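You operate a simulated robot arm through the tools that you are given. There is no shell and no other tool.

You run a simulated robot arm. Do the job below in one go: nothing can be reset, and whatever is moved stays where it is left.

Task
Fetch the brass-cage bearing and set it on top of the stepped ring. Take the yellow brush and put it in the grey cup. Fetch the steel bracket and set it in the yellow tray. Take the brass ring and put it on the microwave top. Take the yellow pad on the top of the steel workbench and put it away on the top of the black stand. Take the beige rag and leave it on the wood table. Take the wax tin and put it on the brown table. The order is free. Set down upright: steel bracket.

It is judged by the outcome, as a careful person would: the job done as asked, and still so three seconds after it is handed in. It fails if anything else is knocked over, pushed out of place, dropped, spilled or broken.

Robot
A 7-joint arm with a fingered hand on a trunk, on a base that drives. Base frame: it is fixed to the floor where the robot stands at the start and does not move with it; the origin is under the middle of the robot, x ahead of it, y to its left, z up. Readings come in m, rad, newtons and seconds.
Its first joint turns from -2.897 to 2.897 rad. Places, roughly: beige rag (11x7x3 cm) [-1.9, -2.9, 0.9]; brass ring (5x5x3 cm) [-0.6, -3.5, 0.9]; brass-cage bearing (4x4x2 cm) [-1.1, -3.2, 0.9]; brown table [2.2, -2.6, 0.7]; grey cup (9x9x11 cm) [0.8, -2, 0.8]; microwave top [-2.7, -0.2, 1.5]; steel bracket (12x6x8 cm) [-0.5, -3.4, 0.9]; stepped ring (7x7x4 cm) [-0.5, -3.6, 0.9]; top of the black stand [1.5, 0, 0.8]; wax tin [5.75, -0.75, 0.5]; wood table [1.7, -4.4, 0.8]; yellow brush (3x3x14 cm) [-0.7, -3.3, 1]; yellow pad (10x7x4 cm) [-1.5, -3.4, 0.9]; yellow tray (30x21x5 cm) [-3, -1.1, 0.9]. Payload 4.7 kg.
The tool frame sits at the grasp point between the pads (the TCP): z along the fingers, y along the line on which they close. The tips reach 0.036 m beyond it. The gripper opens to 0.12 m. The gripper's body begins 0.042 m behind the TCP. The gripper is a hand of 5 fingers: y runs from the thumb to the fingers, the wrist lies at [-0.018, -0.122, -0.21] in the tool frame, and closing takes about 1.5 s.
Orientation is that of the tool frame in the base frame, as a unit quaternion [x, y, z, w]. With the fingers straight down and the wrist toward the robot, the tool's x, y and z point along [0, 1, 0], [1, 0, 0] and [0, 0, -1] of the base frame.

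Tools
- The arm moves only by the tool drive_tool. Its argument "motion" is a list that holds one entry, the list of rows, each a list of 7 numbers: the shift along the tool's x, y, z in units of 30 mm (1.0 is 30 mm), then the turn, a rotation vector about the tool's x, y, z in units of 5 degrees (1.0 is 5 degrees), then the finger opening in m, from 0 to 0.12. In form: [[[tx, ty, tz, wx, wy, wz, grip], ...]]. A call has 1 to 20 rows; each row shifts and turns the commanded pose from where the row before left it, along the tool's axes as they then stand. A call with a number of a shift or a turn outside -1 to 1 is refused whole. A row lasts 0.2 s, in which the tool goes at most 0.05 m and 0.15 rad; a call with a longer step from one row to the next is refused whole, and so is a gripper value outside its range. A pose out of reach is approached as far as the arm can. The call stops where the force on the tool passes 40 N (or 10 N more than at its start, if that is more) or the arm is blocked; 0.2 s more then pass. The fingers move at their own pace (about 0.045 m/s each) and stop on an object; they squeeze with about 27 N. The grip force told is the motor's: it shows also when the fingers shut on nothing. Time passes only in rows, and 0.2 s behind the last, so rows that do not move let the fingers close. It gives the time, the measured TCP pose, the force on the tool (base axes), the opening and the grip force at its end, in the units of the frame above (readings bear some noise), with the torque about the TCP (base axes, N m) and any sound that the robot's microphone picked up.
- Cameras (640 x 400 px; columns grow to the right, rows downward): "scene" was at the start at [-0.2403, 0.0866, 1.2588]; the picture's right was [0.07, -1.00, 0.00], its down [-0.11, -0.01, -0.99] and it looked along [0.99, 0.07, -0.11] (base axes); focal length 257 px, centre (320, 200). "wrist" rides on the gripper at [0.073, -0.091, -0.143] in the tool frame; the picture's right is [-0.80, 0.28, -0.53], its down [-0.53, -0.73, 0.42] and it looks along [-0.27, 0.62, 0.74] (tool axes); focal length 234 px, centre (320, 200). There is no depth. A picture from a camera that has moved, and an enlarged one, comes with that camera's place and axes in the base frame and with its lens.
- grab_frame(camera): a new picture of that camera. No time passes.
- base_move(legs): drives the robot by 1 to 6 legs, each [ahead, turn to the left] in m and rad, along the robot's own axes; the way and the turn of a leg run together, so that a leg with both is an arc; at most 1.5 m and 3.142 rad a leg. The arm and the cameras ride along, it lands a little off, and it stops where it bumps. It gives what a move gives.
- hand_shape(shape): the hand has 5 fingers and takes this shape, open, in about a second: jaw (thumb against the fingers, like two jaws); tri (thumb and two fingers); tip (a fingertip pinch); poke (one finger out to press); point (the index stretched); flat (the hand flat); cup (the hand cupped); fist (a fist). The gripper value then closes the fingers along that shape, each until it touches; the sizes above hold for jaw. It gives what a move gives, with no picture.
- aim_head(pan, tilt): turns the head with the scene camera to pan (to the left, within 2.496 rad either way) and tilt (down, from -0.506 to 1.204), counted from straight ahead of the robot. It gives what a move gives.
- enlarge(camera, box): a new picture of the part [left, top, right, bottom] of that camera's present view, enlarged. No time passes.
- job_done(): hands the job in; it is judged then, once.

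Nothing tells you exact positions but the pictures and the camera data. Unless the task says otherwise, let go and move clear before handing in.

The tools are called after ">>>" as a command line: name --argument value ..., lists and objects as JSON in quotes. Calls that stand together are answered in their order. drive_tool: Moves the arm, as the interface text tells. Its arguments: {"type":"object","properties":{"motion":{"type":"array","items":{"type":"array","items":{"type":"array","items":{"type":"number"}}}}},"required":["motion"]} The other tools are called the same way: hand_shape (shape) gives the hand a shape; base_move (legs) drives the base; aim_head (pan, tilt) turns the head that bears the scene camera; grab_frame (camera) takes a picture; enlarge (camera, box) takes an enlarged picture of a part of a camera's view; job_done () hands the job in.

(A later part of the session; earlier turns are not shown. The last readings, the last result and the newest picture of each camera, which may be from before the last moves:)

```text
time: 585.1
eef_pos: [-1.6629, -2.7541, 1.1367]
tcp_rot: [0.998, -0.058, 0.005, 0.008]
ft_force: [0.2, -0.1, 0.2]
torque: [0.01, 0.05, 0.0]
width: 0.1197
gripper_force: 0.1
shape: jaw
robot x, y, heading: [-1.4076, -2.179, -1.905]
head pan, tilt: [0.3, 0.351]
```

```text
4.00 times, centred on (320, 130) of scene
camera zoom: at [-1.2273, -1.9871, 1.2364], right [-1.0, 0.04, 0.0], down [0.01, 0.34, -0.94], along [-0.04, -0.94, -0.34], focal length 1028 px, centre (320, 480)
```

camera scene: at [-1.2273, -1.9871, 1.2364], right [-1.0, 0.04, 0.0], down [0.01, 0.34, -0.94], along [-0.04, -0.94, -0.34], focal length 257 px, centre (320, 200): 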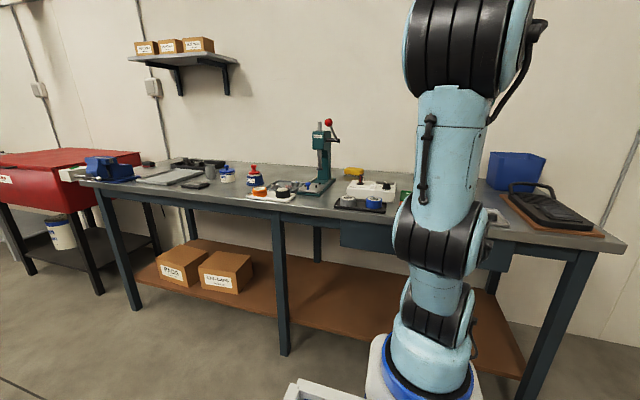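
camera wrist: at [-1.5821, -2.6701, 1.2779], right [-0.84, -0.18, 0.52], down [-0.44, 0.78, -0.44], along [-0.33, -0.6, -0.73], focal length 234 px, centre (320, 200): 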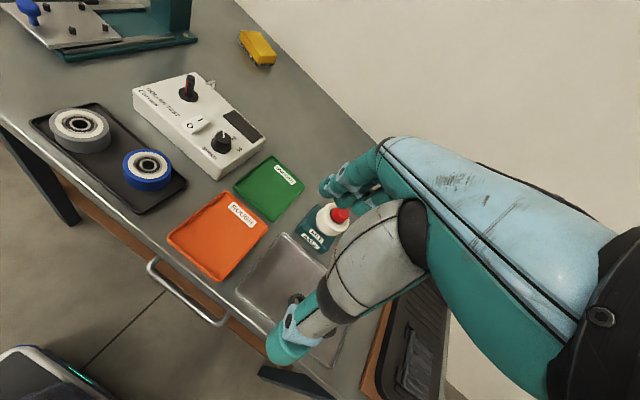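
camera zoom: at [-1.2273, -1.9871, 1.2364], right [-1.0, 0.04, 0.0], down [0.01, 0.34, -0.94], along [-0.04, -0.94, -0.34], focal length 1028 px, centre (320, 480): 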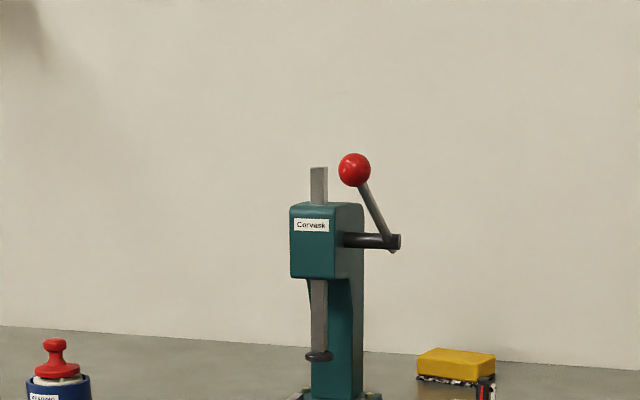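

>>> base_move --legs '[[0.16, 0.01]]'

>>> drive_tool --motion '[[[1, 0, -0.3, 0, 0, 0, 0.12], [1, 0, -0.3, 0, 0, 0, 0.12], [1, 0, -0.3, 0, 0, 0, 0.12], [1, 0, -0.3, 0, 0, 0, 0.12]]]'

>>> grab_frame --camera "wrist"

>>> enlarge --camera "wrist" --box '[200, 40, 328, 120]'

```text
time: 586.5
eef_pos: [-1.7105, -2.9109, 1.1368]
tcp_rot: [0.999, -0.053, 0.005, 0.008]
ft_force: [0.1, 0.5, -0.6]
torque: [-0.05, 0.01, -0.02]
width: 0.1195
gripper_force: 0.0
shape: jaw
robot x, y, heading: [-1.4562, -2.3329, -1.899]
head pan, tilt: [0.3, 0.351]
```

```text
time: 587.5
eef_pos: [-1.6345, -2.9102, 1.1641]
tcp_rot: [0.999, -0.047, 0.013, 0.013]
ft_force: [0.2, 0.2, -0.5]
torque: [-0.08, 0.06, -0.03]
width: 0.1198
gripper_force: 0.1
shape: jaw
out of reach, approached as far as the arm can: row 3, 4
robot x, y, heading: [-1.4577, -2.3293, -1.897]
head pan, tilt: [0.3, 0.351]
```

```text
taken
camera wrist: at [-1.5567, -2.823, 1.3068], right [-0.84, -0.19, 0.51], down [-0.45, 0.77, -0.46], along [-0.31, -0.61, -0.73], focal length 234 px, centre (320, 200)
```

wrist: 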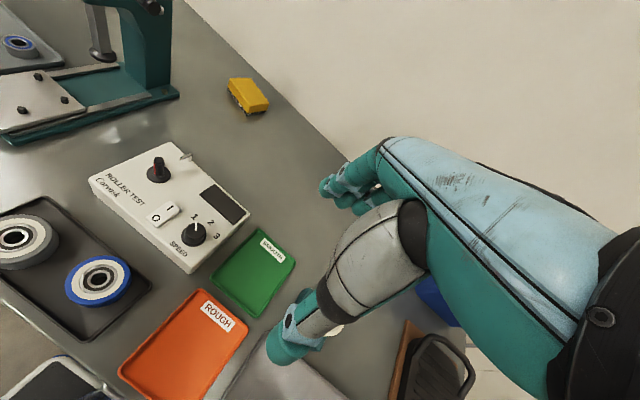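

```text
5.00 times, centred on (264, 80) of wrist
camera zoom: at [-1.5567, -2.823, 1.3068], right [-0.84, -0.19, 0.51], down [-0.45, 0.77, -0.46], along [-0.31, -0.61, -0.73], focal length 1171 px, centre (600, 800)
```

zoom: 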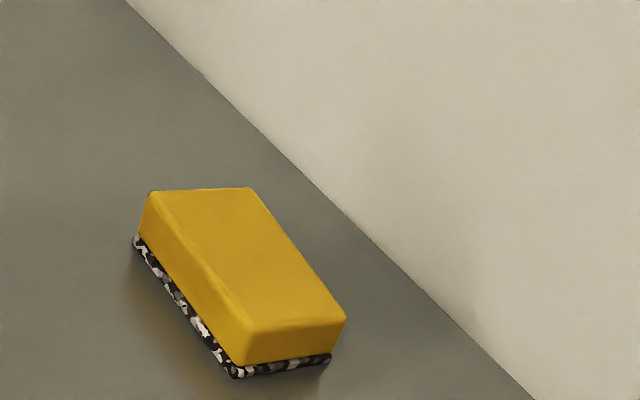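

The pad is at about (-1.469, -3.353), long axis heading ≈ -0.63 rad. The wrist can turn counter-clockwise, so I'll grip it along its 10 cm length; first rotate the hand 60° CCW here.

>>> drive_tool --motion '[[[0, 0, 0, 0, 0, -1, 0.12], [0, 0, 0, 0, 0, -1, 0.12], [0, 0, 0, 0, 0, -1, 0.12], [0, 0, 0, 0, 0, -1, 0.12], [0, 0, 0, 0, 0, -1, 0.12], [0, 0, 0, 0, 0, -1, 0.12], [0, 0, 0, 0, 0, -1, 0.12], [0, 0, 0, 0, 0, -1, 0.12], [0, 0, 0, 0, 0, -1, 0.12], [0, 0, 0, 0, 0, -1, 0.12], [0, 0, 0, 0, 0, -1, 0.12], [0, 0, 0, 0, 0, -1, 0.12]]]'

>>> grab_frame --camera "wrist"

>>> grab_frame --camera "scene"

```text
time: 590.1
eef_pos: [-1.6351, -2.9103, 1.1638]
tcp_rot: [0.891, 0.454, 0.001, 0.01]
ft_force: [-0.3, 0.7, -0.4]
torque: [0.02, 0.0, 0.0]
width: 0.1197
gripper_force: 0.1
shape: jaw
robot x, y, heading: [-1.4578, -2.3302, -1.899]
head pan, tilt: [0.3, 0.351]
```

```text
taken
camera wrist: at [-1.6683, -2.7967, 1.3044], right [-0.25, -0.81, 0.54], down [-0.9, -0.01, -0.43], along [0.35, -0.59, -0.72], focal length 234 px, centre (320, 200)
```

wrist: 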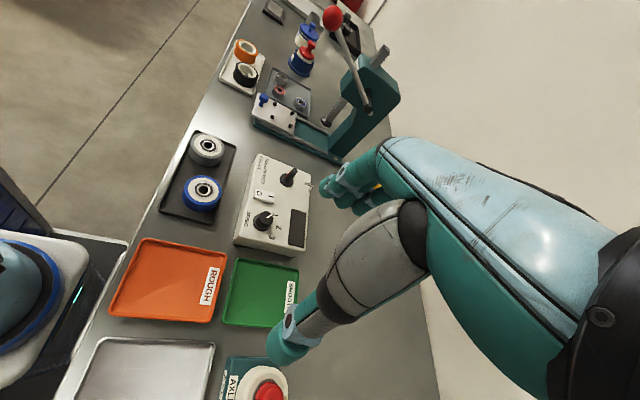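

```text
taken
camera scene: at [-1.2821, -2.138, 1.2364], right [-1.0, 0.03, 0.0], down [0.01, 0.34, -0.94], along [-0.03, -0.94, -0.34], focal length 257 px, centre (320, 200)
```

scene: 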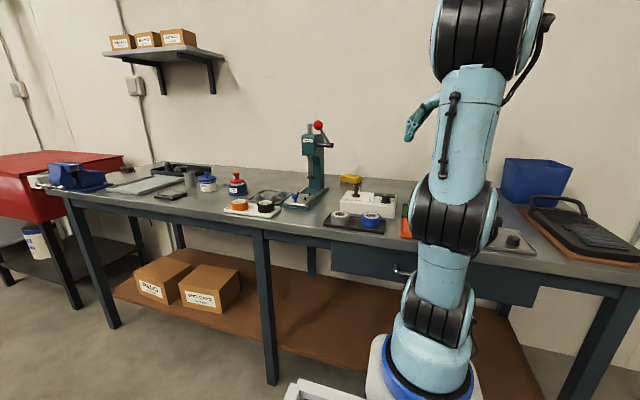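

Rotation worked, and the arm stays upright. Now moving over the pad.

>>> drive_tool --motion '[[[-0.62, 0.94, 0, 0, 0, 0, 0.12], [-0.62, 0.94, 0, 0, 0, 0, 0.12], [-0.62, 0.94, 0, 0, 0, 0, 0.12], [-0.62, 0.94, 0, 0, 0, 0, 0.12], [-0.62, 0.94, 0, 0, 0, 0, 0.12], [-0.62, 0.94, 0, 0, 0, 0, 0.12], [-0.62, 0.94, 0, 0, 0, 0, 0.12], [-0.62, 0.94, 0, 0, 0, 0, 0.12], [-0.62, 0.94, 0, 0, 0, 0, 0.12], [-0.62, 0.94, 0, 0, 0, 0, 0.12]]]'

>>> grab_frame --camera "wrist"

>>> grab_frame --camera "scene"

```text
time: 592.3
eef_pos: [-1.5177, -3.2278, 1.1717]
tcp_rot: [0.892, 0.453, 0.0, 0.01]
ft_force: [-0.5, 0.2, 0.7]
torque: [-0.07, 0.04, -0.01]
width: 0.1199
gripper_force: 0.0
shape: jaw
robot x, y, heading: [-1.4583, -2.3289, -1.903]
head pan, tilt: [0.3, 0.351]
```

```text
taken
camera wrist: at [-1.5502, -3.1133, 1.3119], right [-0.25, -0.8, 0.54], down [-0.9, -0.01, -0.43], along [0.35, -0.59, -0.72], focal length 234 px, centre (320, 200)
```

wrist: 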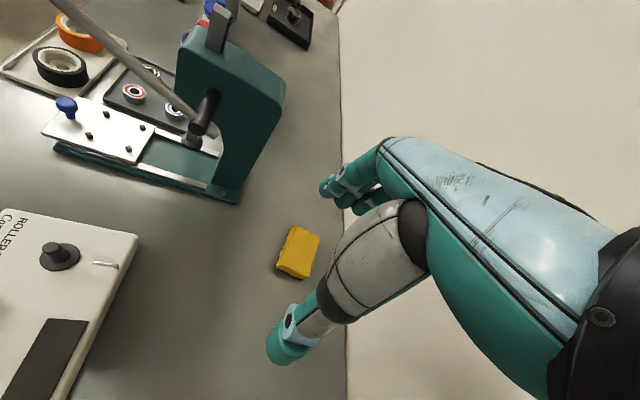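

```text
taken
camera scene: at [-1.282, -2.1378, 1.2364], right [-1.0, 0.03, 0.0], down [0.01, 0.34, -0.94], along [-0.03, -0.94, -0.34], focal length 257 px, centre (320, 200)
```

scene: 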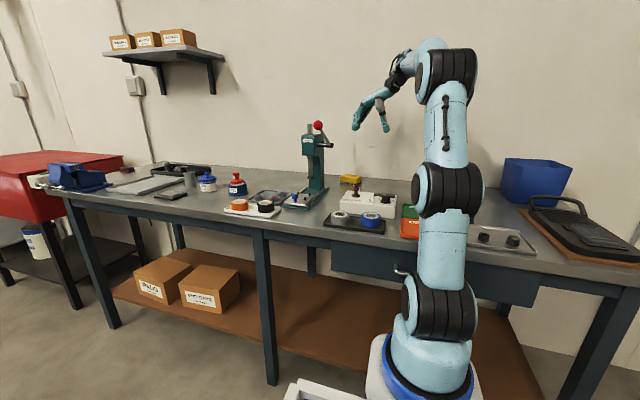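

>>> drive_tool --motion '[[[-0.57, 0.91, 0, 0, 0, 0, 0.12], [-0.57, 0.91, 0, 0, 0, 0, 0.12], [-0.57, 0.91, 0, 0, 0, 0, 0.12], [-0.57, 0.91, 0, 0, 0, 0, 0.12], [0, 0, 0.8, 0, 0, 0, 0.12], [0, 0, 0.9, 0, 0, 0, 0.12], [0, 0, 0.9, 0, 0, 0, 0.12], [0, 0, 0.9, 0, 0, 0, 0.12]]]'

>>> grab_frame --camera "wrist"

>>> enlarge --camera "scene" --box '[290, 90, 450, 190]'

```text
time: 594.1
eef_pos: [-1.47, -3.3504, 1.0663]
tcp_rot: [0.892, 0.453, 0.001, 0.009]
ft_force: [0.9, 0.4, 0.2]
torque: [-0.01, 0.03, -0.03]
width: 0.1198
gripper_force: 0.1
shape: jaw
robot x, y, heading: [-1.4591, -2.3298, -1.902]
head pan, tilt: [0.3, 0.351]
```

```text
taken
camera wrist: at [-1.5012, -3.2353, 1.208], right [-0.25, -0.81, 0.54], down [-0.9, -0.01, -0.43], along [0.35, -0.59, -0.72], focal length 234 px, centre (320, 200)
```

wrist: 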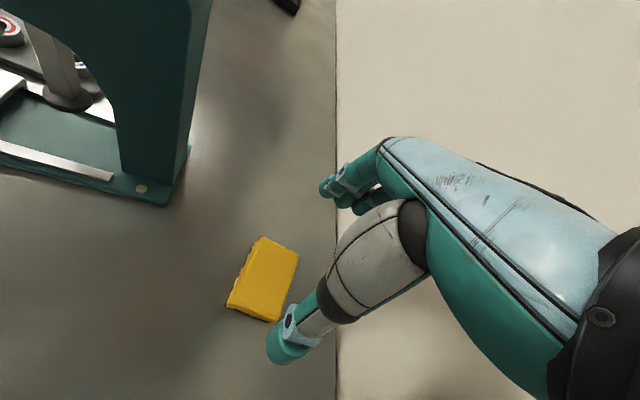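

```text
4.00 times, centred on (370, 140) of scene
camera zoom: at [-1.2821, -2.138, 1.2364], right [-1.0, 0.03, 0.0], down [0.01, 0.34, -0.94], along [-0.03, -0.94, -0.34], focal length 1028 px, centre (120, 440)
```

zoom: 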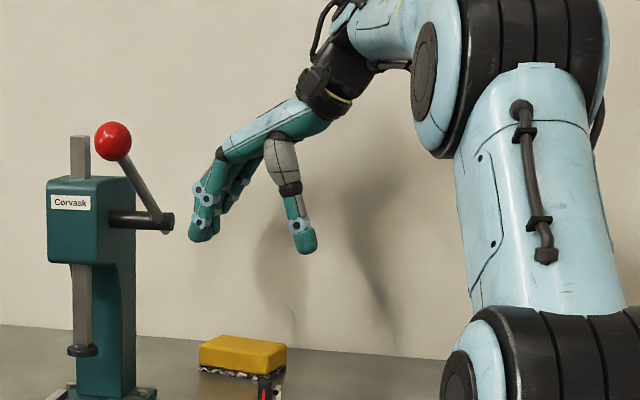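

The hand is aligned lengthwise over the pad (±1.5 cm each end). Descending.

>>> drive_tool --motion '[[[0, -0.08, 0.9, 0, 0, 0, 0.12], [0, 0, 0.9, 0, 0, 0, 0.12], [0, 0, 0.9, 0, 0, 0, 0.12], [0, 0, 0.8, 0, 0, 0, 0.12], [0, 0, 0.6, 0, 0, 0, 0.12], [0, 0, 0.4, 0, 0, 0, 0.12], [0, 0, 0, 0, 0, 0, 0.12]]]'

>>> grab_frame --camera "wrist"

>>> enlarge --camera "scene" --box '[290, 110, 450, 210]'

```text
time: 595.7
eef_pos: [-1.4699, -3.3487, 0.9317]
tcp_rot: [0.891, 0.453, 0.001, 0.01]
ft_force: [-0.4, 0.3, 0.4]
torque: [0.0, 0.0, 0.02]
width: 0.1198
gripper_force: 0.0
shape: jaw
robot x, y, heading: [-1.4569, -2.3321, -1.898]
head pan, tilt: [0.3, 0.351]
```

```text
taken
camera wrist: at [-1.5017, -3.2351, 1.0727], right [-0.25, -0.81, 0.54], down [-0.9, -0.01, -0.43], along [0.35, -0.59, -0.72], focal length 234 px, centre (320, 200)
```

wrist: 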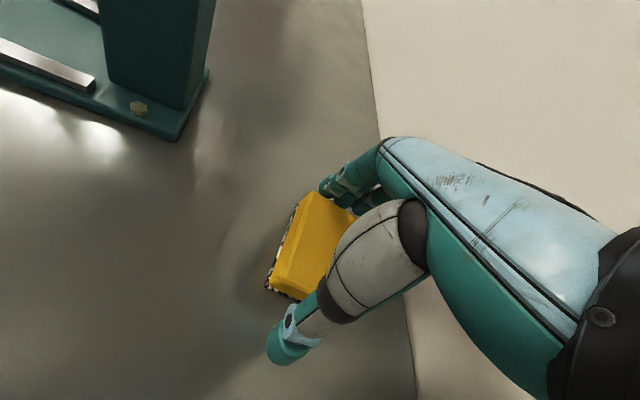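

```text
4.00 times, centred on (370, 160) of scene
camera zoom: at [-1.282, -2.1381, 1.2364], right [-1.0, 0.03, 0.0], down [0.01, 0.34, -0.94], along [-0.03, -0.94, -0.34], focal length 1028 px, centre (120, 360)
```

zoom: 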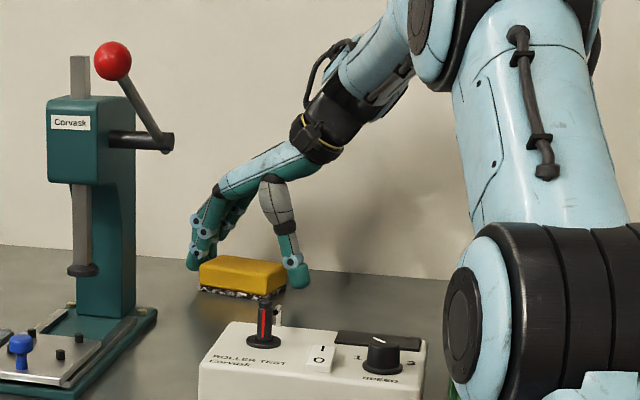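

Fingers straddle the pad. Lowering slightly and closing.

>>> drive_tool --motion '[[[0, 0, 0.2, 0, 0, 0, 0.12], [0, 0, 0, 0, 0, 0, 0.1], [0, 0, 0, 0, 0, 0, 0.08], [0, 0, 0, 0, 0, 0, 0.05], [0, 0, 0, 0, 0, 0, 0.02], [0, 0, 0, 0, 0, 0, 0.0], [0, 0, 0, 0, 0, 0, 0.0], [0, 0, 0, 0, 0, 0, 0.0]]]'

>>> enlarge --camera "scene" --box '[290, 110, 450, 210]'

>>> drive_tool --motion '[[[0, 0, -0.2, 0, 0, 0, 0.0], [0, 0, -0.4, 0, 0, 0, 0.0], [0, 0, -0.6, 0, 0, 0, 0.0], [0, 0, -0.8, 0, 0, 0, 0.0], [0, 0, -0.8, 0, 0, 0, 0.0]]]'

>>> enlarge --camera "scene" --box '[290, 90, 450, 190]'

```text
time: 597.5
eef_pos: [-1.4685, -3.349, 0.9267]
tcp_rot: [0.891, 0.453, 0.001, 0.009]
ft_force: [-0.5, 0.0, 0.3]
torque: [0.01, 0.03, 0.0]
width: 0.0862
gripper_force: 27.0
shape: jaw
robot x, y, heading: [-1.4568, -2.3308, -1.905]
head pan, tilt: [0.3, 0.351]
```

```text
4.00 times, centred on (370, 160) of scene
camera zoom: at [-1.282, -2.1381, 1.2364], right [-1.0, 0.03, 0.0], down [0.01, 0.34, -0.94], along [-0.03, -0.94, -0.34], focal length 1028 px, centre (120, 360)
```

zoom: 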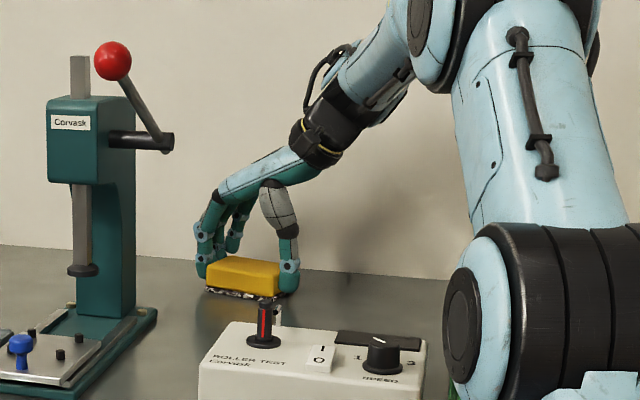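

```text
time: 598.7
eef_pos: [-1.4692, -3.3478, 1.0105]
tcp_rot: [0.891, 0.454, 0.001, 0.01]
ft_force: [0.2, -0.2, -1.5]
torque: [0.05, -0.02, 0.01]
width: 0.0867
gripper_force: 27.6
shape: jaw
robot x, y, heading: [-1.457, -2.3314, -1.901]
head pan, tilt: [0.3, 0.351]
```

```text
4.00 times, centred on (370, 140) of scene
camera zoom: at [-1.2821, -2.1383, 1.2364], right [-1.0, 0.03, 0.0], down [0.01, 0.34, -0.94], along [-0.03, -0.94, -0.34], focal length 1028 px, centre (120, 440)
```

zoom: 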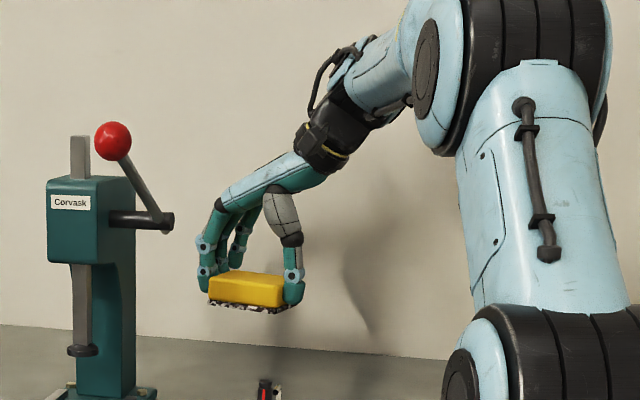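

The pad is held firmly. Lifting higher and retracting along the same diagonal, then rotating the hand back.

>>> drive_tool --motion '[[[0, 0, -1, 0, 0, 0, 0.0], [0, 0, -1, 0, 0, 0, 0.0], [0, 0, -1, 0, 0, 0, 0.0], [0, 0, -1, 0, 0, 0, 0.0], [0, 0, -1, 0, 0, 0, 0.0], [0, 0, -0.5, 0, 0, 0, 0.0], [0.62, -0.94, 0, 0, 0, 0, 0.0], [0.62, -0.94, 0, 0, 0, 0, 0.0], [0.62, -0.94, 0, 0, 0, 0, 0.0], [0.62, -0.94, 0, 0, 0, 0, 0.0], [0.62, -0.94, 0, 0, 0, 0, 0.0], [0.62, -0.94, 0, 0, 0, 0, 0.0], [0.62, -0.94, 0, 0, 0, 0, 0.0], [0.62, -0.94, 0, 0, 0, 0, 0.0], [0.62, -0.94, 0, 0, 0, 0, 0.0], [0.62, -0.94, 0, 0, 0, 0, 0.0], [0.62, -0.94, 0, 0, 0, 0, 0.0], [0.62, -0.94, 0, 0, 0, 0, 0.0], [0.62, -0.94, 0, 0, 0, 0, 0.0]]]'

>>> grab_frame --camera "wrist"

```text
time: 602.7
eef_pos: [-1.6235, -2.9338, 1.1674]
tcp_rot: [0.891, 0.454, 0.001, 0.009]
ft_force: [0.0, 0.3, -0.9]
torque: [0.05, -0.03, 0.01]
width: 0.0865
gripper_force: 27.0
shape: jaw
robot x, y, heading: [-1.4616, -2.3321, -1.897]
head pan, tilt: [0.3, 0.351]
```

```text
taken
camera wrist: at [-1.6571, -2.8203, 1.308], right [-0.25, -0.81, 0.54], down [-0.9, -0.01, -0.43], along [0.35, -0.59, -0.72], focal length 234 px, centre (320, 200)
```

wrist: 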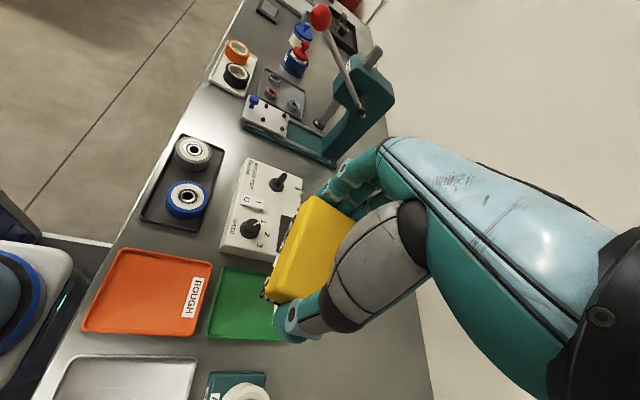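

Rotating the hand back to near-forward, then driving north through the corridor toward the black stand.

>>> drive_tool --motion '[[[0, 0, 0, 0, 0, 1, 0.0], [0, 0, 0, 0, 0, 1, 0.0], [0, 0, 0, 0, 0, 1, 0.0], [0, 0, 0, 0, 0, 1, 0.0], [0, 0, 0, 0, 0, 1, 0.0], [0, 0, 0, 0, 0, 1, 0.0], [0, 0, 0, 0, 0, 1, 0.0], [0, 0, 0, 0, 0, 1, 0.0], [0, 0, 0, 0, 0, 1, 0.0], [0, 0, 0, 0, 0, 1, 0.0], [0, 0, 0, 0, 0, 1, 0.0]]]'

>>> base_move --legs '[[-0.2, 0.0], [0.0, -2.121], [0.72, 0.0], [0.0, -0.728], [0.9, 0.0]]'

>>> grab_frame --camera "wrist"

```text
time: 605.1
eef_pos: [-1.6248, -2.9344, 1.1678]
tcp_rot: [1.0, -0.009, 0.004, 0.007]
ft_force: [-1.3, 0.1, -0.3]
torque: [-0.03, 0.03, 0.02]
width: 0.0864
gripper_force: 27.4
shape: jaw
robot x, y, heading: [-1.4596, -2.3303, -1.897]
head pan, tilt: [0.3, 0.351]
```

```text
time: 621.7
eef_pos: [-1.7883, -0.0435, 1.167]
tcp_rot: [-0.128, 0.992, 0.007, -0.005]
ft_force: [-0.3, -0.1, -0.5]
torque: [0.05, -0.03, -0.01]
width: 0.0863
gripper_force: 26.2
shape: jaw
robot x, y, heading: [-1.791, -0.672, 1.512]
head pan, tilt: [0.3, 0.351]
```

```text
taken
camera wrist: at [-1.8342, -0.1526, 1.309], right [0.72, 0.47, 0.52], down [0.69, -0.57, -0.44], along [0.09, 0.68, -0.73], focal length 234 px, centre (320, 200)
```

wrist: 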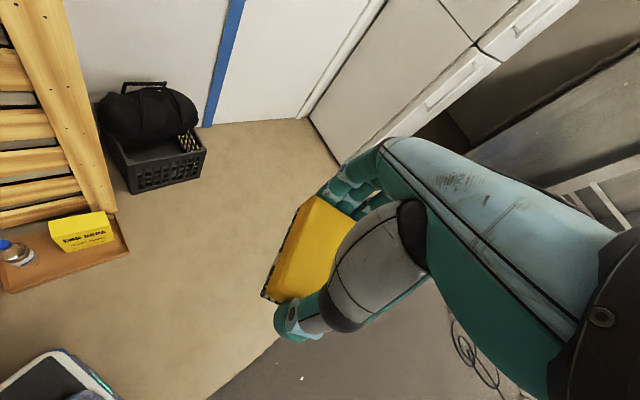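

>>> base_move --legs '[[0.0, -0.34], [0.62, 0.0], [0.0, -1.114], [1.0, 0.0], [0.9, 0.0]]'

>>> aim_head --pan 0.35 --tilt 0.4

>>> grab_frame --camera "scene"

>>> grab_frame --camera "wrist"

```text
time: 638.2
eef_pos: [0.973, 0.0751, 1.1663]
tcp_rot: [0.57, 0.821, 0.009, 0.0]
ft_force: [1.0, 0.1, -0.8]
torque: [0.0, 0.0, 0.0]
width: 0.0862
gripper_force: 27.4
shape: jaw
robot x, y, heading: [0.3484, 0.0107, 0.044]
head pan, tilt: [0.3, 0.351]
```

```text
time: 638.8
eef_pos: [0.973, 0.075, 1.1672]
tcp_rot: [0.57, 0.822, 0.01, 0.0]
ft_force: [-0.1, -0.9, -0.1]
torque: [0.01, -0.02, 0.05]
width: 0.086
gripper_force: 27.7
shape: jaw
robot x, y, heading: [0.3486, 0.0106, 0.043]
head pan, tilt: [0.351, 0.4]
```

```text
taken
camera scene: at [0.0998, 0.1088, 1.2319], right [0.39, -0.92, 0.0], down [-0.36, -0.15, -0.92], along [0.85, 0.36, -0.39], focal length 257 px, centre (320, 200)
```

scene: 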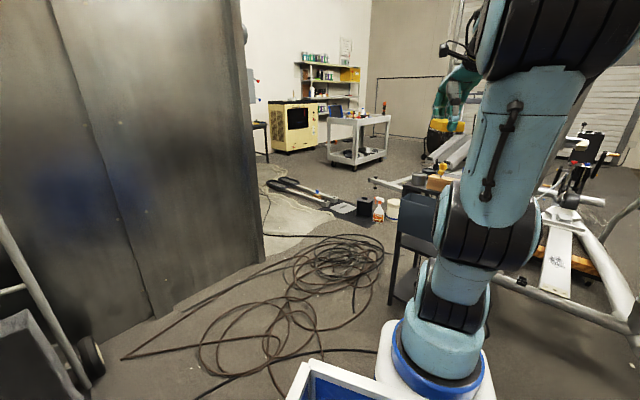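

```text
taken
camera wrist: at [0.8597, 0.1085, 1.309], right [0.54, -0.66, 0.52], down [-0.49, -0.75, -0.44], along [0.68, -0.02, -0.73], focal length 234 px, centre (320, 200)
```

wrist: 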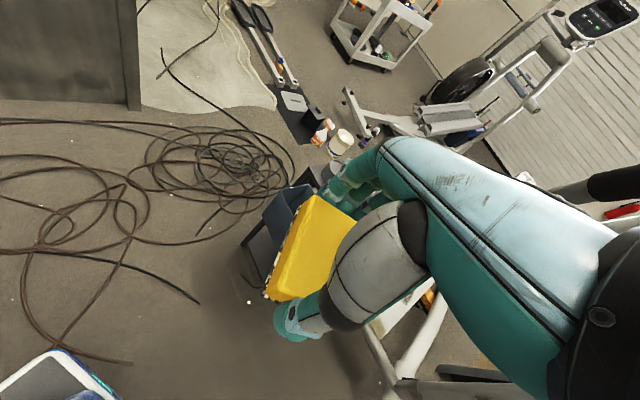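

The stand is ahead but hidden behind the pad and arm. I'll shift the hand right and up to expose its top to the cameras.

>>> drive_tool --motion '[[[-1, -0.5, -0.2, 0, 0, 0, 0.0], [-1, -0.5, -0.2, 0, 0, 0, 0.0], [-1, -0.5, -0.2, 0, 0, 0, 0.0], [-1, -0.5, -0.2, 0, 0, 0, 0.0], [-1, -0.5, -0.2, 0, 0, 0, 0.0], [-1, -0.5, -0.2, 0, 0, 0, 0.0], [-1, -0.5, -0.2, 0, 0, 0, 0.0], [-1, -0.5, -0.2, 0, 0, 0, 0.0], [-1, -0.5, -0.2, 0, 0, 0, 0.0]]]'

>>> grab_frame --camera "wrist"

>>> aim_head --pan 0.1 --tilt 0.4

>>> grab_frame --camera "scene"

```text
time: 640.8
eef_pos: [0.9392, -0.2243, 1.2155]
tcp_rot: [0.57, 0.822, 0.01, 0.001]
ft_force: [-0.1, 0.9, -0.3]
torque: [-0.07, -0.03, 0.01]
width: 0.086
gripper_force: 26.6
shape: jaw
robot x, y, heading: [0.3493, 0.0068, 0.048]
head pan, tilt: [0.351, 0.4]
```

```text
taken
camera wrist: at [0.8262, -0.1914, 1.3571], right [0.54, -0.66, 0.52], down [-0.49, -0.75, -0.44], along [0.68, -0.02, -0.73], focal length 234 px, centre (320, 200)
```

wrist: 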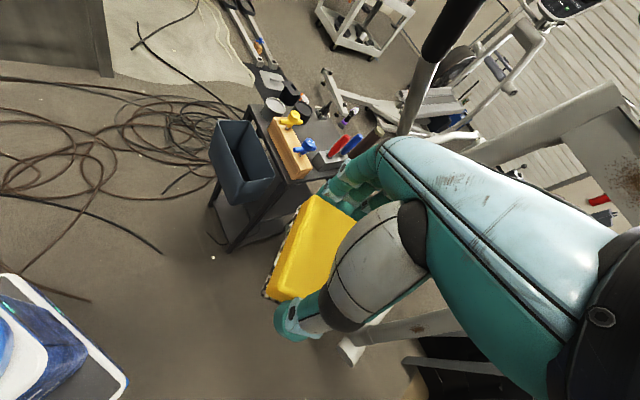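

```text
time: 641.6
eef_pos: [0.9392, -0.2252, 1.2146]
tcp_rot: [0.57, 0.822, 0.01, 0.001]
ft_force: [-0.4, 0.3, -0.4]
torque: [-0.01, -0.02, 0.03]
width: 0.086
gripper_force: 27.3
shape: jaw
robot x, y, heading: [0.3467, 0.01, 0.051]
head pan, tilt: [0.099, 0.4]
```

```text
taken
camera scene: at [0.1061, 0.0865, 1.2319], right [0.15, -0.99, 0.0], down [-0.39, -0.06, -0.92], along [0.91, 0.13, -0.39], focal length 257 px, centre (320, 200)
```

scene: 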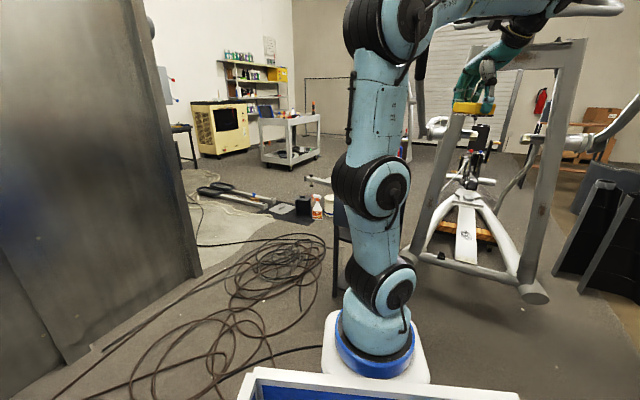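

>>> enlarge --camera "wrist" --box '[195, 70, 403, 220]'

```text
2.67 times, centred on (299, 145) of wrist
camera zoom: at [0.8267, -0.1914, 1.3566], right [0.54, -0.66, 0.52], down [-0.49, -0.75, -0.44], along [0.68, -0.02, -0.73], focal length 624 px, centre (376, 347)
```

zoom: 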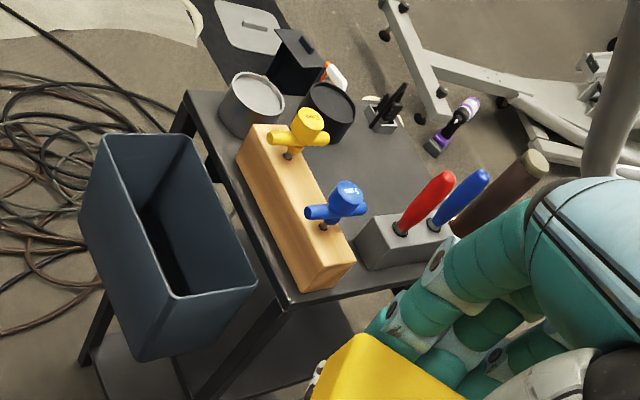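

There is a free patch in the middle-rear of the stand top around (1.57, -0.05). The current hand yaw suits it; I'll drive closer and look again.

>>> base_move --legs '[[0.33, -0.03]]'

>>> grab_frame --camera "wrist"

>>> enlarge --camera "wrist" --box '[150, 60, 358, 220]'

```text
time: 643.8
eef_pos: [1.2645, -0.231, 1.2145]
tcp_rot: [0.583, 0.812, 0.011, 0.0]
ft_force: [-0.8, -0.2, -1.0]
torque: [-0.02, 0.02, 0.01]
width: 0.0861
gripper_force: 27.1
shape: jaw
robot x, y, heading: [0.6876, 0.0195, 0.017]
head pan, tilt: [0.099, 0.4]
```

```text
taken
camera wrist: at [1.1527, -0.1955, 1.3566], right [0.52, -0.68, 0.52], down [-0.52, -0.73, -0.44], along [0.68, -0.04, -0.73], focal length 234 px, centre (320, 200)
```

wrist: 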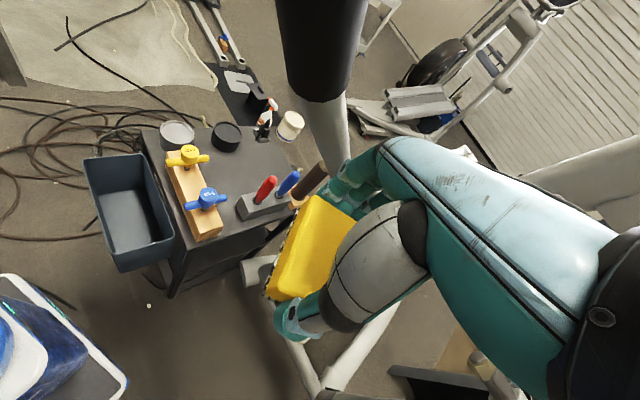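

```text
2.50 times, centred on (254, 140) of wrist
camera zoom: at [1.1527, -0.1955, 1.3566], right [0.52, -0.68, 0.52], down [-0.52, -0.73, -0.44], along [0.68, -0.04, -0.73], focal length 585 px, centre (485, 350)
```

zoom: 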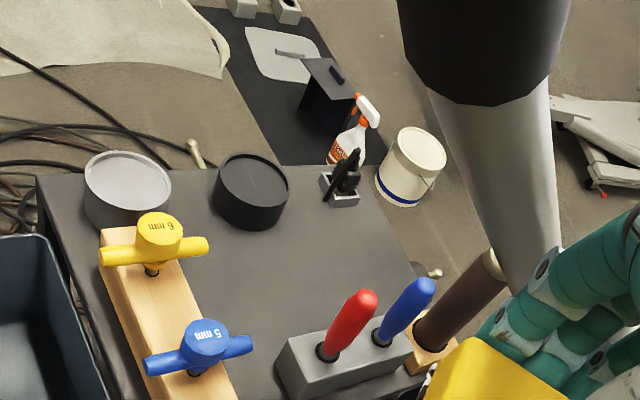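

There is an exercise-machine handle hanging over the right side of the stand (grip end near (1.31, -0.15, 1.27)). I'll back away and approach from the left (northwest) side instead.

>>> base_move --legs '[[-0.36, 0.0]]'

>>> drive_tool --motion '[[[0.95, -0.3, 0, 0, 0, 0, 0.0], [0.95, -0.3, 0, 0, 0, 0, 0.0], [0.95, -0.3, 0, 0, 0, 0, 0.0], [0.95, -0.3, 0, 0, 0, 0, 0.0], [0.95, -0.3, 0, 0, 0, 0, 0.0], [0.95, -0.3, 0, 0, 0, 0, 0.0], [0.95, -0.3, 0, 0, 0, 0, 0.0], [0.95, -0.3, 0, 0, 0, 0, 0.0]]]'

>>> aim_head --pan 0.7 --tilt 0.7

>>> grab_frame --camera "scene"

```text
time: 646.1
eef_pos: [0.9015, -0.2363, 1.2148]
tcp_rot: [0.581, 0.814, 0.01, 0.0]
ft_force: [0.2, 0.3, -0.5]
torque: [0.03, 0.01, 0.01]
width: 0.086
gripper_force: 27.3
shape: jaw
robot x, y, heading: [0.3223, 0.0114, 0.02]
head pan, tilt: [0.099, 0.4]
```

```text
time: 647.9
eef_pos: [0.7596, -0.0446, 1.2169]
tcp_rot: [0.582, 0.813, 0.01, -0.001]
ft_force: [0.6, -0.1, -0.9]
torque: [0.05, 0.02, 0.03]
width: 0.0862
gripper_force: 26.6
shape: jaw
robot x, y, heading: [0.3194, 0.0137, 0.017]
head pan, tilt: [0.099, 0.4]
```

```text
time: 648.9
eef_pos: [0.7587, -0.0448, 1.2154]
tcp_rot: [0.581, 0.814, 0.009, 0.0]
ft_force: [0.7, -0.4, -0.6]
torque: [0.0, -0.03, 0.0]
width: 0.0859
gripper_force: 27.2
shape: jaw
robot x, y, heading: [0.3216, 0.0091, 0.02]
head pan, tilt: [0.7, 0.7]
```

```text
taken
camera scene: at [0.0488, 0.142, 1.205], right [0.66, -0.75, 0.0], down [-0.48, -0.42, -0.77], along [0.58, 0.5, -0.64], focal length 257 px, centre (320, 200)
```

scene: 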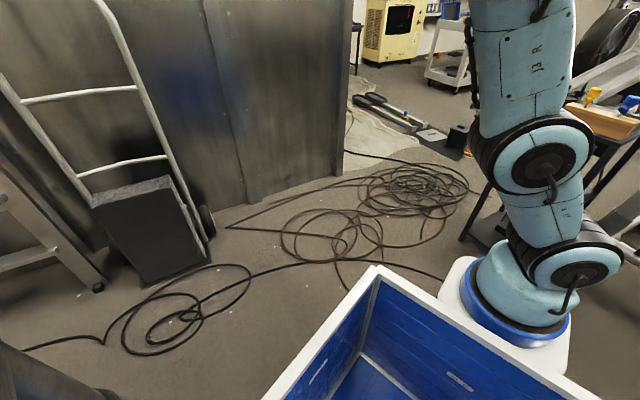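

I'll drive to a spot northwest of the stand, facing it at an angle that keeps the arm clear of the handle.

>>> base_move --legs '[[0.0, 0.538], [0.4, 0.0], [0.0, -0.846]]'

>>> grab_frame --camera "wrist"

>>> aim_head --pan 0.2 --tilt 0.4

>>> grab_frame --camera "scene"

```text
time: 655.1
eef_pos: [1.0598, 0.0371, 1.2162]
tcp_rot: [0.698, 0.716, 0.009, 0.002]
ft_force: [0.0, -0.1, -0.6]
torque: [0.01, 0.0, 0.0]
width: 0.0859
gripper_force: 27.1
shape: jaw
robot x, y, heading: [0.6576, 0.2268, -0.293]
head pan, tilt: [0.7, 0.7]
```

```text
taken
camera wrist: at [0.9648, 0.1058, 1.3581], right [0.29, -0.8, 0.52], down [-0.71, -0.55, -0.44], along [0.64, -0.24, -0.73], focal length 234 px, centre (320, 200)
```

wrist: 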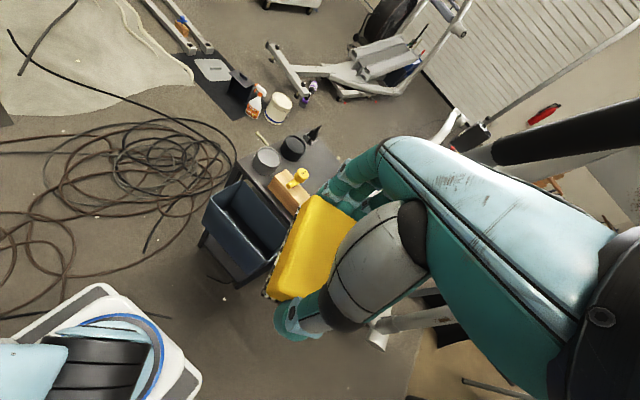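

```text
time: 656.0
eef_pos: [1.0615, 0.0376, 1.216]
tcp_rot: [0.698, 0.716, 0.009, 0.001]
ft_force: [1.0, -0.8, 0.0]
torque: [-0.02, 0.02, 0.01]
width: 0.086
gripper_force: 26.6
shape: jaw
robot x, y, heading: [0.6569, 0.2227, -0.287]
head pan, tilt: [0.201, 0.4]
```

```text
taken
camera scene: at [0.4527, 0.3864, 1.2318], right [-0.08, -1.0, 0.0], down [-0.39, 0.03, -0.92], along [0.92, -0.08, -0.39], focal length 257 px, centre (320, 200)
```

scene: 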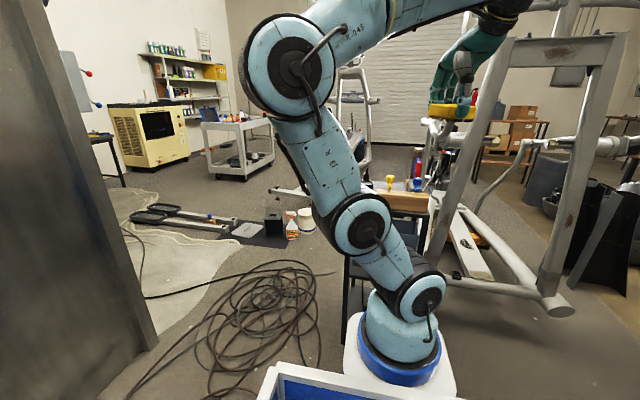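

The wrist view confirms the handle's end at about (1.31, -0.15, 1.27). I'll carry the pad along the left side of it, then over the free patch on the stand.

>>> drive_tool --motion '[[[0.094, 0.943, 0, 0, 0, 0, 0.0], [0.094, 0.943, 0, 0, 0, 0, 0.0], [0.094, 0.943, 0, 0, 0, 0, 0.0], [0.094, 0.943, 0, 0, 0, 0, 0.0], [0.094, 0.943, 0, 0, 0, 0, 0.0], [0.094, 0.943, 0, 0, 0, 0, 0.0], [0.094, 0.943, 0, 0, 0, 0, 0.0], [0.094, 0.943, 0, 0, 0, 0, 0.0], [0.094, 0.943, 0, 0, 0, 0, 0.0]]]'

>>> grab_frame --camera "wrist"

>>> grab_frame --camera "scene"

```text
time: 658.0
eef_pos: [1.3131, 0.0691, 1.2215]
tcp_rot: [0.697, 0.717, 0.013, 0.001]
ft_force: [-0.4, -0.3, 0.0]
torque: [-0.03, -0.07, -0.05]
width: 0.0858
gripper_force: 27.1
shape: jaw
robot x, y, heading: [0.6585, 0.2276, -0.286]
head pan, tilt: [0.201, 0.4]
```

```text
taken
camera wrist: at [1.2172, 0.1354, 1.3628], right [0.29, -0.8, 0.52], down [-0.71, -0.55, -0.45], along [0.64, -0.23, -0.73], focal length 234 px, centre (320, 200)
```

wrist: 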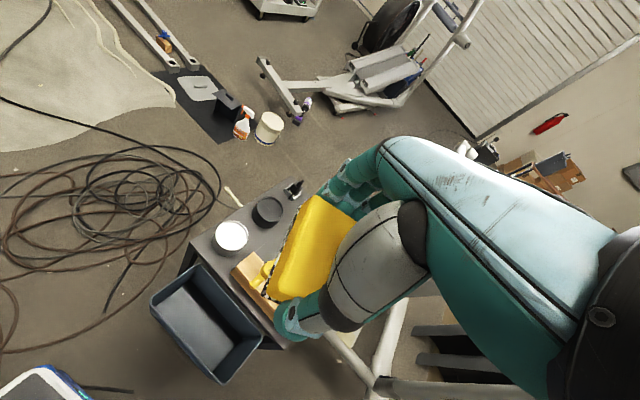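

```text
taken
camera scene: at [0.4523, 0.3864, 1.2318], right [-0.09, -1.0, 0.0], down [-0.39, 0.03, -0.92], along [0.92, -0.08, -0.39], focal length 257 px, centre (320, 200)
```

scene: 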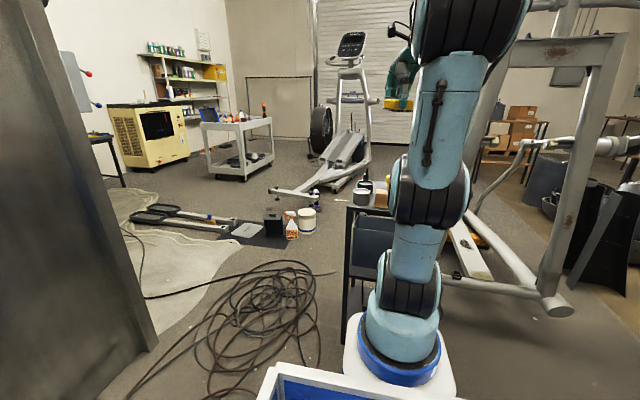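

>>> drive_tool --motion '[[[0, 0.95, 0, 0, 0, 0, 0.0], [0, 0.95, 0, 0, 0, 0, 0.0], [0, 0.95, 0, 0, 0, 0, 0.0], [0, 0.95, 0, 0, 0, 0, 0.0], [-0.55, 0.9, 0.4, 0, 0, 0, 0.0], [-0.75, 0.9, 0.4, 0, 0, 0, 0.0], [-0.8, 0.9, 0.4, 0, 0, 0, 0.0], [-0.8, 0.9, 0.4, 0, 0, 0, 0.0], [-0.8, 0.8, 0.4, 0, 0, 0, 0.0]]]'

>>> grab_frame --camera "wrist"

>>> grab_frame --camera "scene"

```text
time: 660.0
eef_pos: [1.4932, -0.0513, 1.1544]
tcp_rot: [0.698, 0.716, 0.01, 0.002]
ft_force: [-0.2, 1.3, 1.5]
torque: [-0.04, -0.03, -0.04]
width: 0.0858
gripper_force: 26.8
shape: jaw
out of reach, approached as far as the arm can: row 1, 2, 3, 4
robot x, y, heading: [0.6555, 0.2256, -0.287]
head pan, tilt: [0.201, 0.4]
```

```text
taken
camera wrist: at [1.3983, 0.0178, 1.2952], right [0.29, -0.8, 0.52], down [-0.71, -0.55, -0.44], along [0.64, -0.24, -0.73], focal length 234 px, centre (320, 200)
```

wrist: 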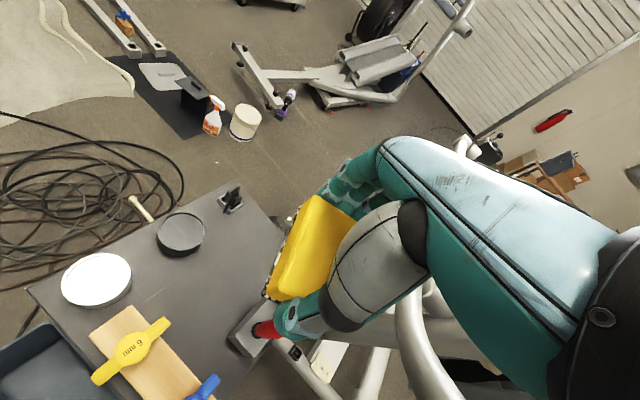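

```text
taken
camera scene: at [0.4524, 0.3864, 1.2318], right [-0.08, -1.0, 0.0], down [-0.39, 0.03, -0.92], along [0.92, -0.08, -0.39], focal length 257 px, centre (320, 200)
```

scene: 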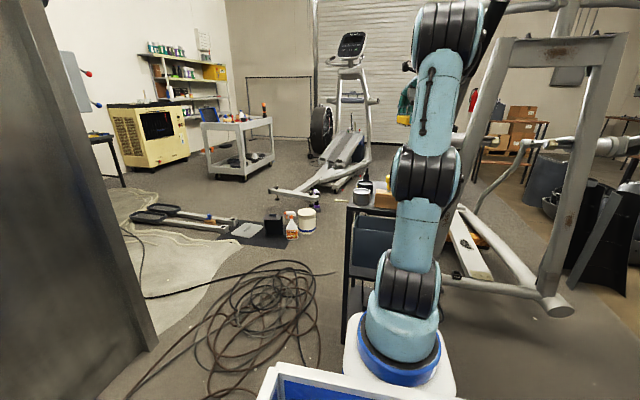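

>>> drive_tool --motion '[[[0, 0, 0, 0, 0, -0.8, 0.0], [0.2, 0.75, 0.3, 0, 0, -0.8, 0.0], [0.3, 0.75, 0.5, 0, 0, 0, 0.0], [0.3, 0.75, 0.6, 0, 0, 0, 0.0], [0, 0, 0.8, 0, 0, 0, 0.0]]]'

>>> grab_frame --camera "wrist"

```text
time: 661.2
eef_pos: [1.5592, -0.0164, 1.0886]
tcp_rot: [0.647, 0.763, 0.01, 0.004]
ft_force: [-0.1, 1.0, -1.4]
torque: [-0.01, 0.0, 0.0]
width: 0.0857
gripper_force: 27.1
shape: jaw
robot x, y, heading: [0.6598, 0.2227, -0.284]
head pan, tilt: [0.201, 0.4]
```

```text
taken
camera wrist: at [1.4542, 0.0383, 1.2303], right [0.4, -0.75, 0.52], down [-0.63, -0.64, -0.44], along [0.67, -0.15, -0.73], focal length 234 px, centre (320, 200)
```

wrist: 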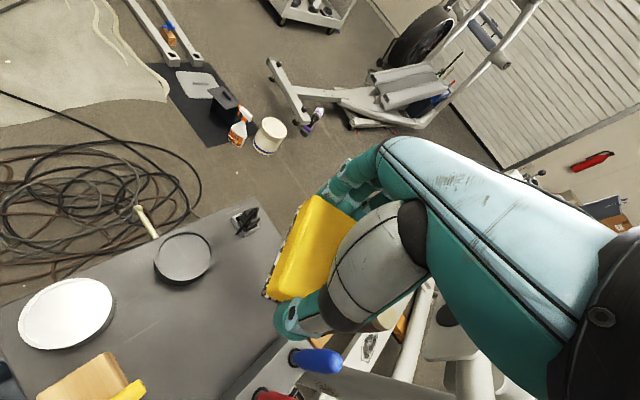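

The pad is above the free patch, about 10 cm from the screwdrivers. Lowering with checks.

>>> drive_tool --motion '[[[-0.33, 0, 0.8, 0, 0, 0, 0.0], [0, 0, 1, 0, 0, 0, 0.0], [0, 0, 1, 0, 0, 0, 0.0], [0, 0, 1, 0, 0, 0, 0.0], [0, 0, 0.7, 0, 0, 0, 0.0], [0, 0, 0, 0, 0, 0, 0.0]]]'

>>> grab_frame --camera "wrist"

```text
time: 662.6
eef_pos: [1.563, -0.0253, 0.9526]
tcp_rot: [0.647, 0.762, 0.009, 0.002]
ft_force: [-0.1, 0.0, -0.5]
torque: [-0.01, 0.01, 0.02]
width: 0.0857
gripper_force: 27.1
shape: jaw
robot x, y, heading: [0.6581, 0.2233, -0.287]
head pan, tilt: [0.201, 0.4]
```

```text
taken
camera wrist: at [1.4587, 0.0296, 1.094], right [0.4, -0.75, 0.52], down [-0.63, -0.64, -0.44], along [0.67, -0.15, -0.73], focal length 234 px, centre (320, 200)
```

wrist: 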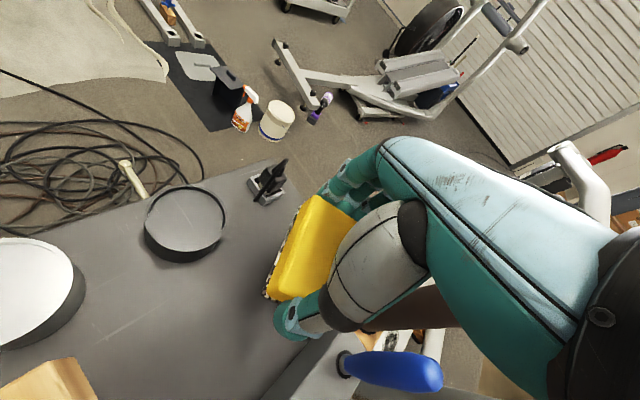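

>>> drive_tool --motion '[[[0, 0, 0.8, 0, 0, 0, 0.0], [0, 0, 0.8, 0, 0, 0, 0.0], [0, 0, 0.6, 0, 0, 0, 0.0], [0, 0, 0.4, 0, 0, 0, 0.0], [0, 0, 0, 0, 0, 0, 0.0]]]'

>>> grab_frame --camera "wrist"

```text
time: 663.8
eef_pos: [1.5633, -0.0234, 0.8758]
tcp_rot: [0.646, 0.763, 0.008, 0.003]
ft_force: [0.7, -0.5, -0.7]
torque: [0.04, 0.02, -0.01]
width: 0.0859
gripper_force: 27.1
shape: jaw
robot x, y, heading: [0.6572, 0.2243, -0.286]
head pan, tilt: [0.201, 0.4]
```

```text
taken
camera wrist: at [1.4597, 0.0308, 1.016], right [0.4, -0.75, 0.52], down [-0.63, -0.64, -0.44], along [0.67, -0.15, -0.73], focal length 234 px, centre (320, 200)
```

wrist: 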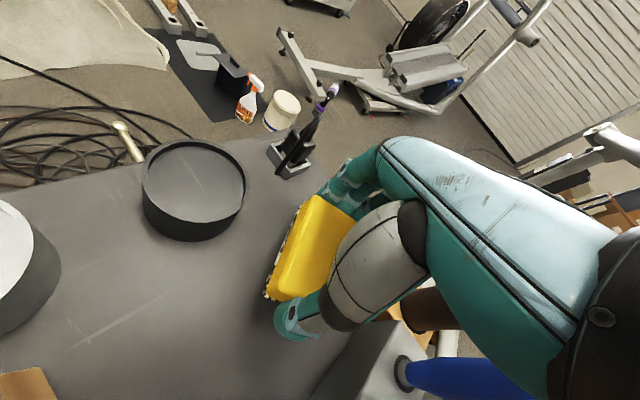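

>>> drive_tool --motion '[[[0, 0, 0.3, 0, 0, 0, 0.0], [0, 0, 0.2, 0, 0, 0, 0.0], [0, 0, 0.2, 0, 0, 0, 0.0], [0, 0, 0, 0, 0, 0, 0.0]]]'

>>> drive_tool --motion '[[[0, 0, 0.12, 0, 0, 0, 0.0], [0, 0, 0, 0, 0, 0, 0.0]]]'

>>> drive_tool --motion '[[[0, 0, 0.12, 0, 0, 0, 0.0], [0, 0, 0, 0, 0, 0, 0.0]]]'

>>> drive_tool --motion '[[[0, 0, 0.12, 0, 0, 0, 0.0], [0, 0, 0, 0, 0, 0, 0.0]]]'

```text
time: 664.8
eef_pos: [1.5641, -0.0236, 0.8543]
tcp_rot: [0.646, 0.763, 0.009, 0.003]
ft_force: [0.5, 0.2, -0.1]
torque: [0.0, 0.05, 0.01]
width: 0.0859
gripper_force: 27.1
shape: jaw
robot x, y, heading: [0.656, 0.2244, -0.284]
head pan, tilt: [0.201, 0.4]
```

```text
time: 665.4
eef_pos: [1.5644, -0.0238, 0.8504]
tcp_rot: [0.646, 0.763, 0.009, 0.003]
ft_force: [-0.8, 0.7, -0.3]
torque: [0.01, 0.0, 0.02]
width: 0.0859
gripper_force: 26.4
shape: jaw
robot x, y, heading: [0.6563, 0.2225, -0.287]
head pan, tilt: [0.201, 0.4]
```

```text
time: 666.0
eef_pos: [1.5652, -0.0232, 0.846]
tcp_rot: [0.647, 0.763, 0.01, 0.002]
ft_force: [0.3, 0.5, 2.1]
torque: [-0.04, 0.03, -0.03]
width: 0.0858
gripper_force: 27.1
shape: jaw
robot x, y, heading: [0.6585, 0.2254, -0.287]
head pan, tilt: [0.201, 0.4]
```

```text
time: 666.6
eef_pos: [1.5646, -0.0236, 0.8441]
tcp_rot: [0.646, 0.763, 0.011, 0.004]
ft_force: [-0.3, 1.2, 16.7]
torque: [-0.09, 0.31, -0.01]
width: 0.0852
gripper_force: 27.1
shape: jaw
robot x, y, heading: [0.6566, 0.2216, -0.286]
head pan, tilt: [0.201, 0.4]
```

The pad touches the stand top (contact at TCP 0.845). Opening and lifting straight up.

>>> drive_tool --motion '[[[0, 0, -0.05, 0, 0, 0, 0.08], [0, 0, 0, 0, 0, 0, 0.09], [0, 0, 0, 0, 0, 0, 0.1], [0, 0, 0, 0, 0, 0, 0.108], [0, 0, 0, 0, 0, 0, 0.112], [0, 0, 0, 0, 0, 0, 0.112]]]'

>>> grab_frame --camera "wrist"

```text
time: 668.0
eef_pos: [1.5634, -0.0239, 0.8439]
tcp_rot: [0.646, 0.763, 0.01, 0.003]
ft_force: [1.5, -0.1, -0.1]
torque: [0.02, 0.0, 0.02]
width: 0.1117
gripper_force: 0.0
shape: jaw
robot x, y, heading: [0.6581, 0.2233, -0.287]
head pan, tilt: [0.201, 0.4]
```

```text
taken
camera wrist: at [1.4597, 0.0308, 0.9856], right [0.4, -0.75, 0.52], down [-0.63, -0.64, -0.44], along [0.67, -0.15, -0.73], focal length 234 px, centre (320, 200)
```

wrist: 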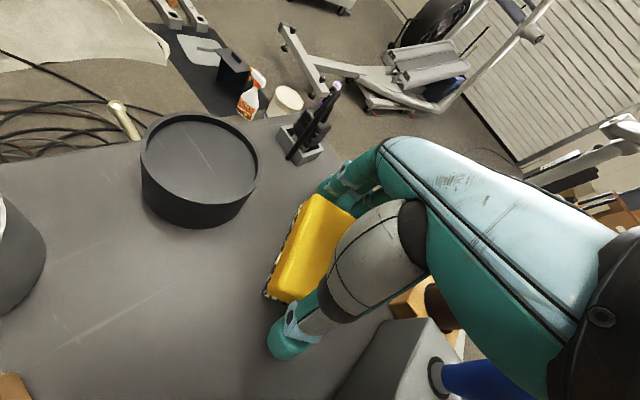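

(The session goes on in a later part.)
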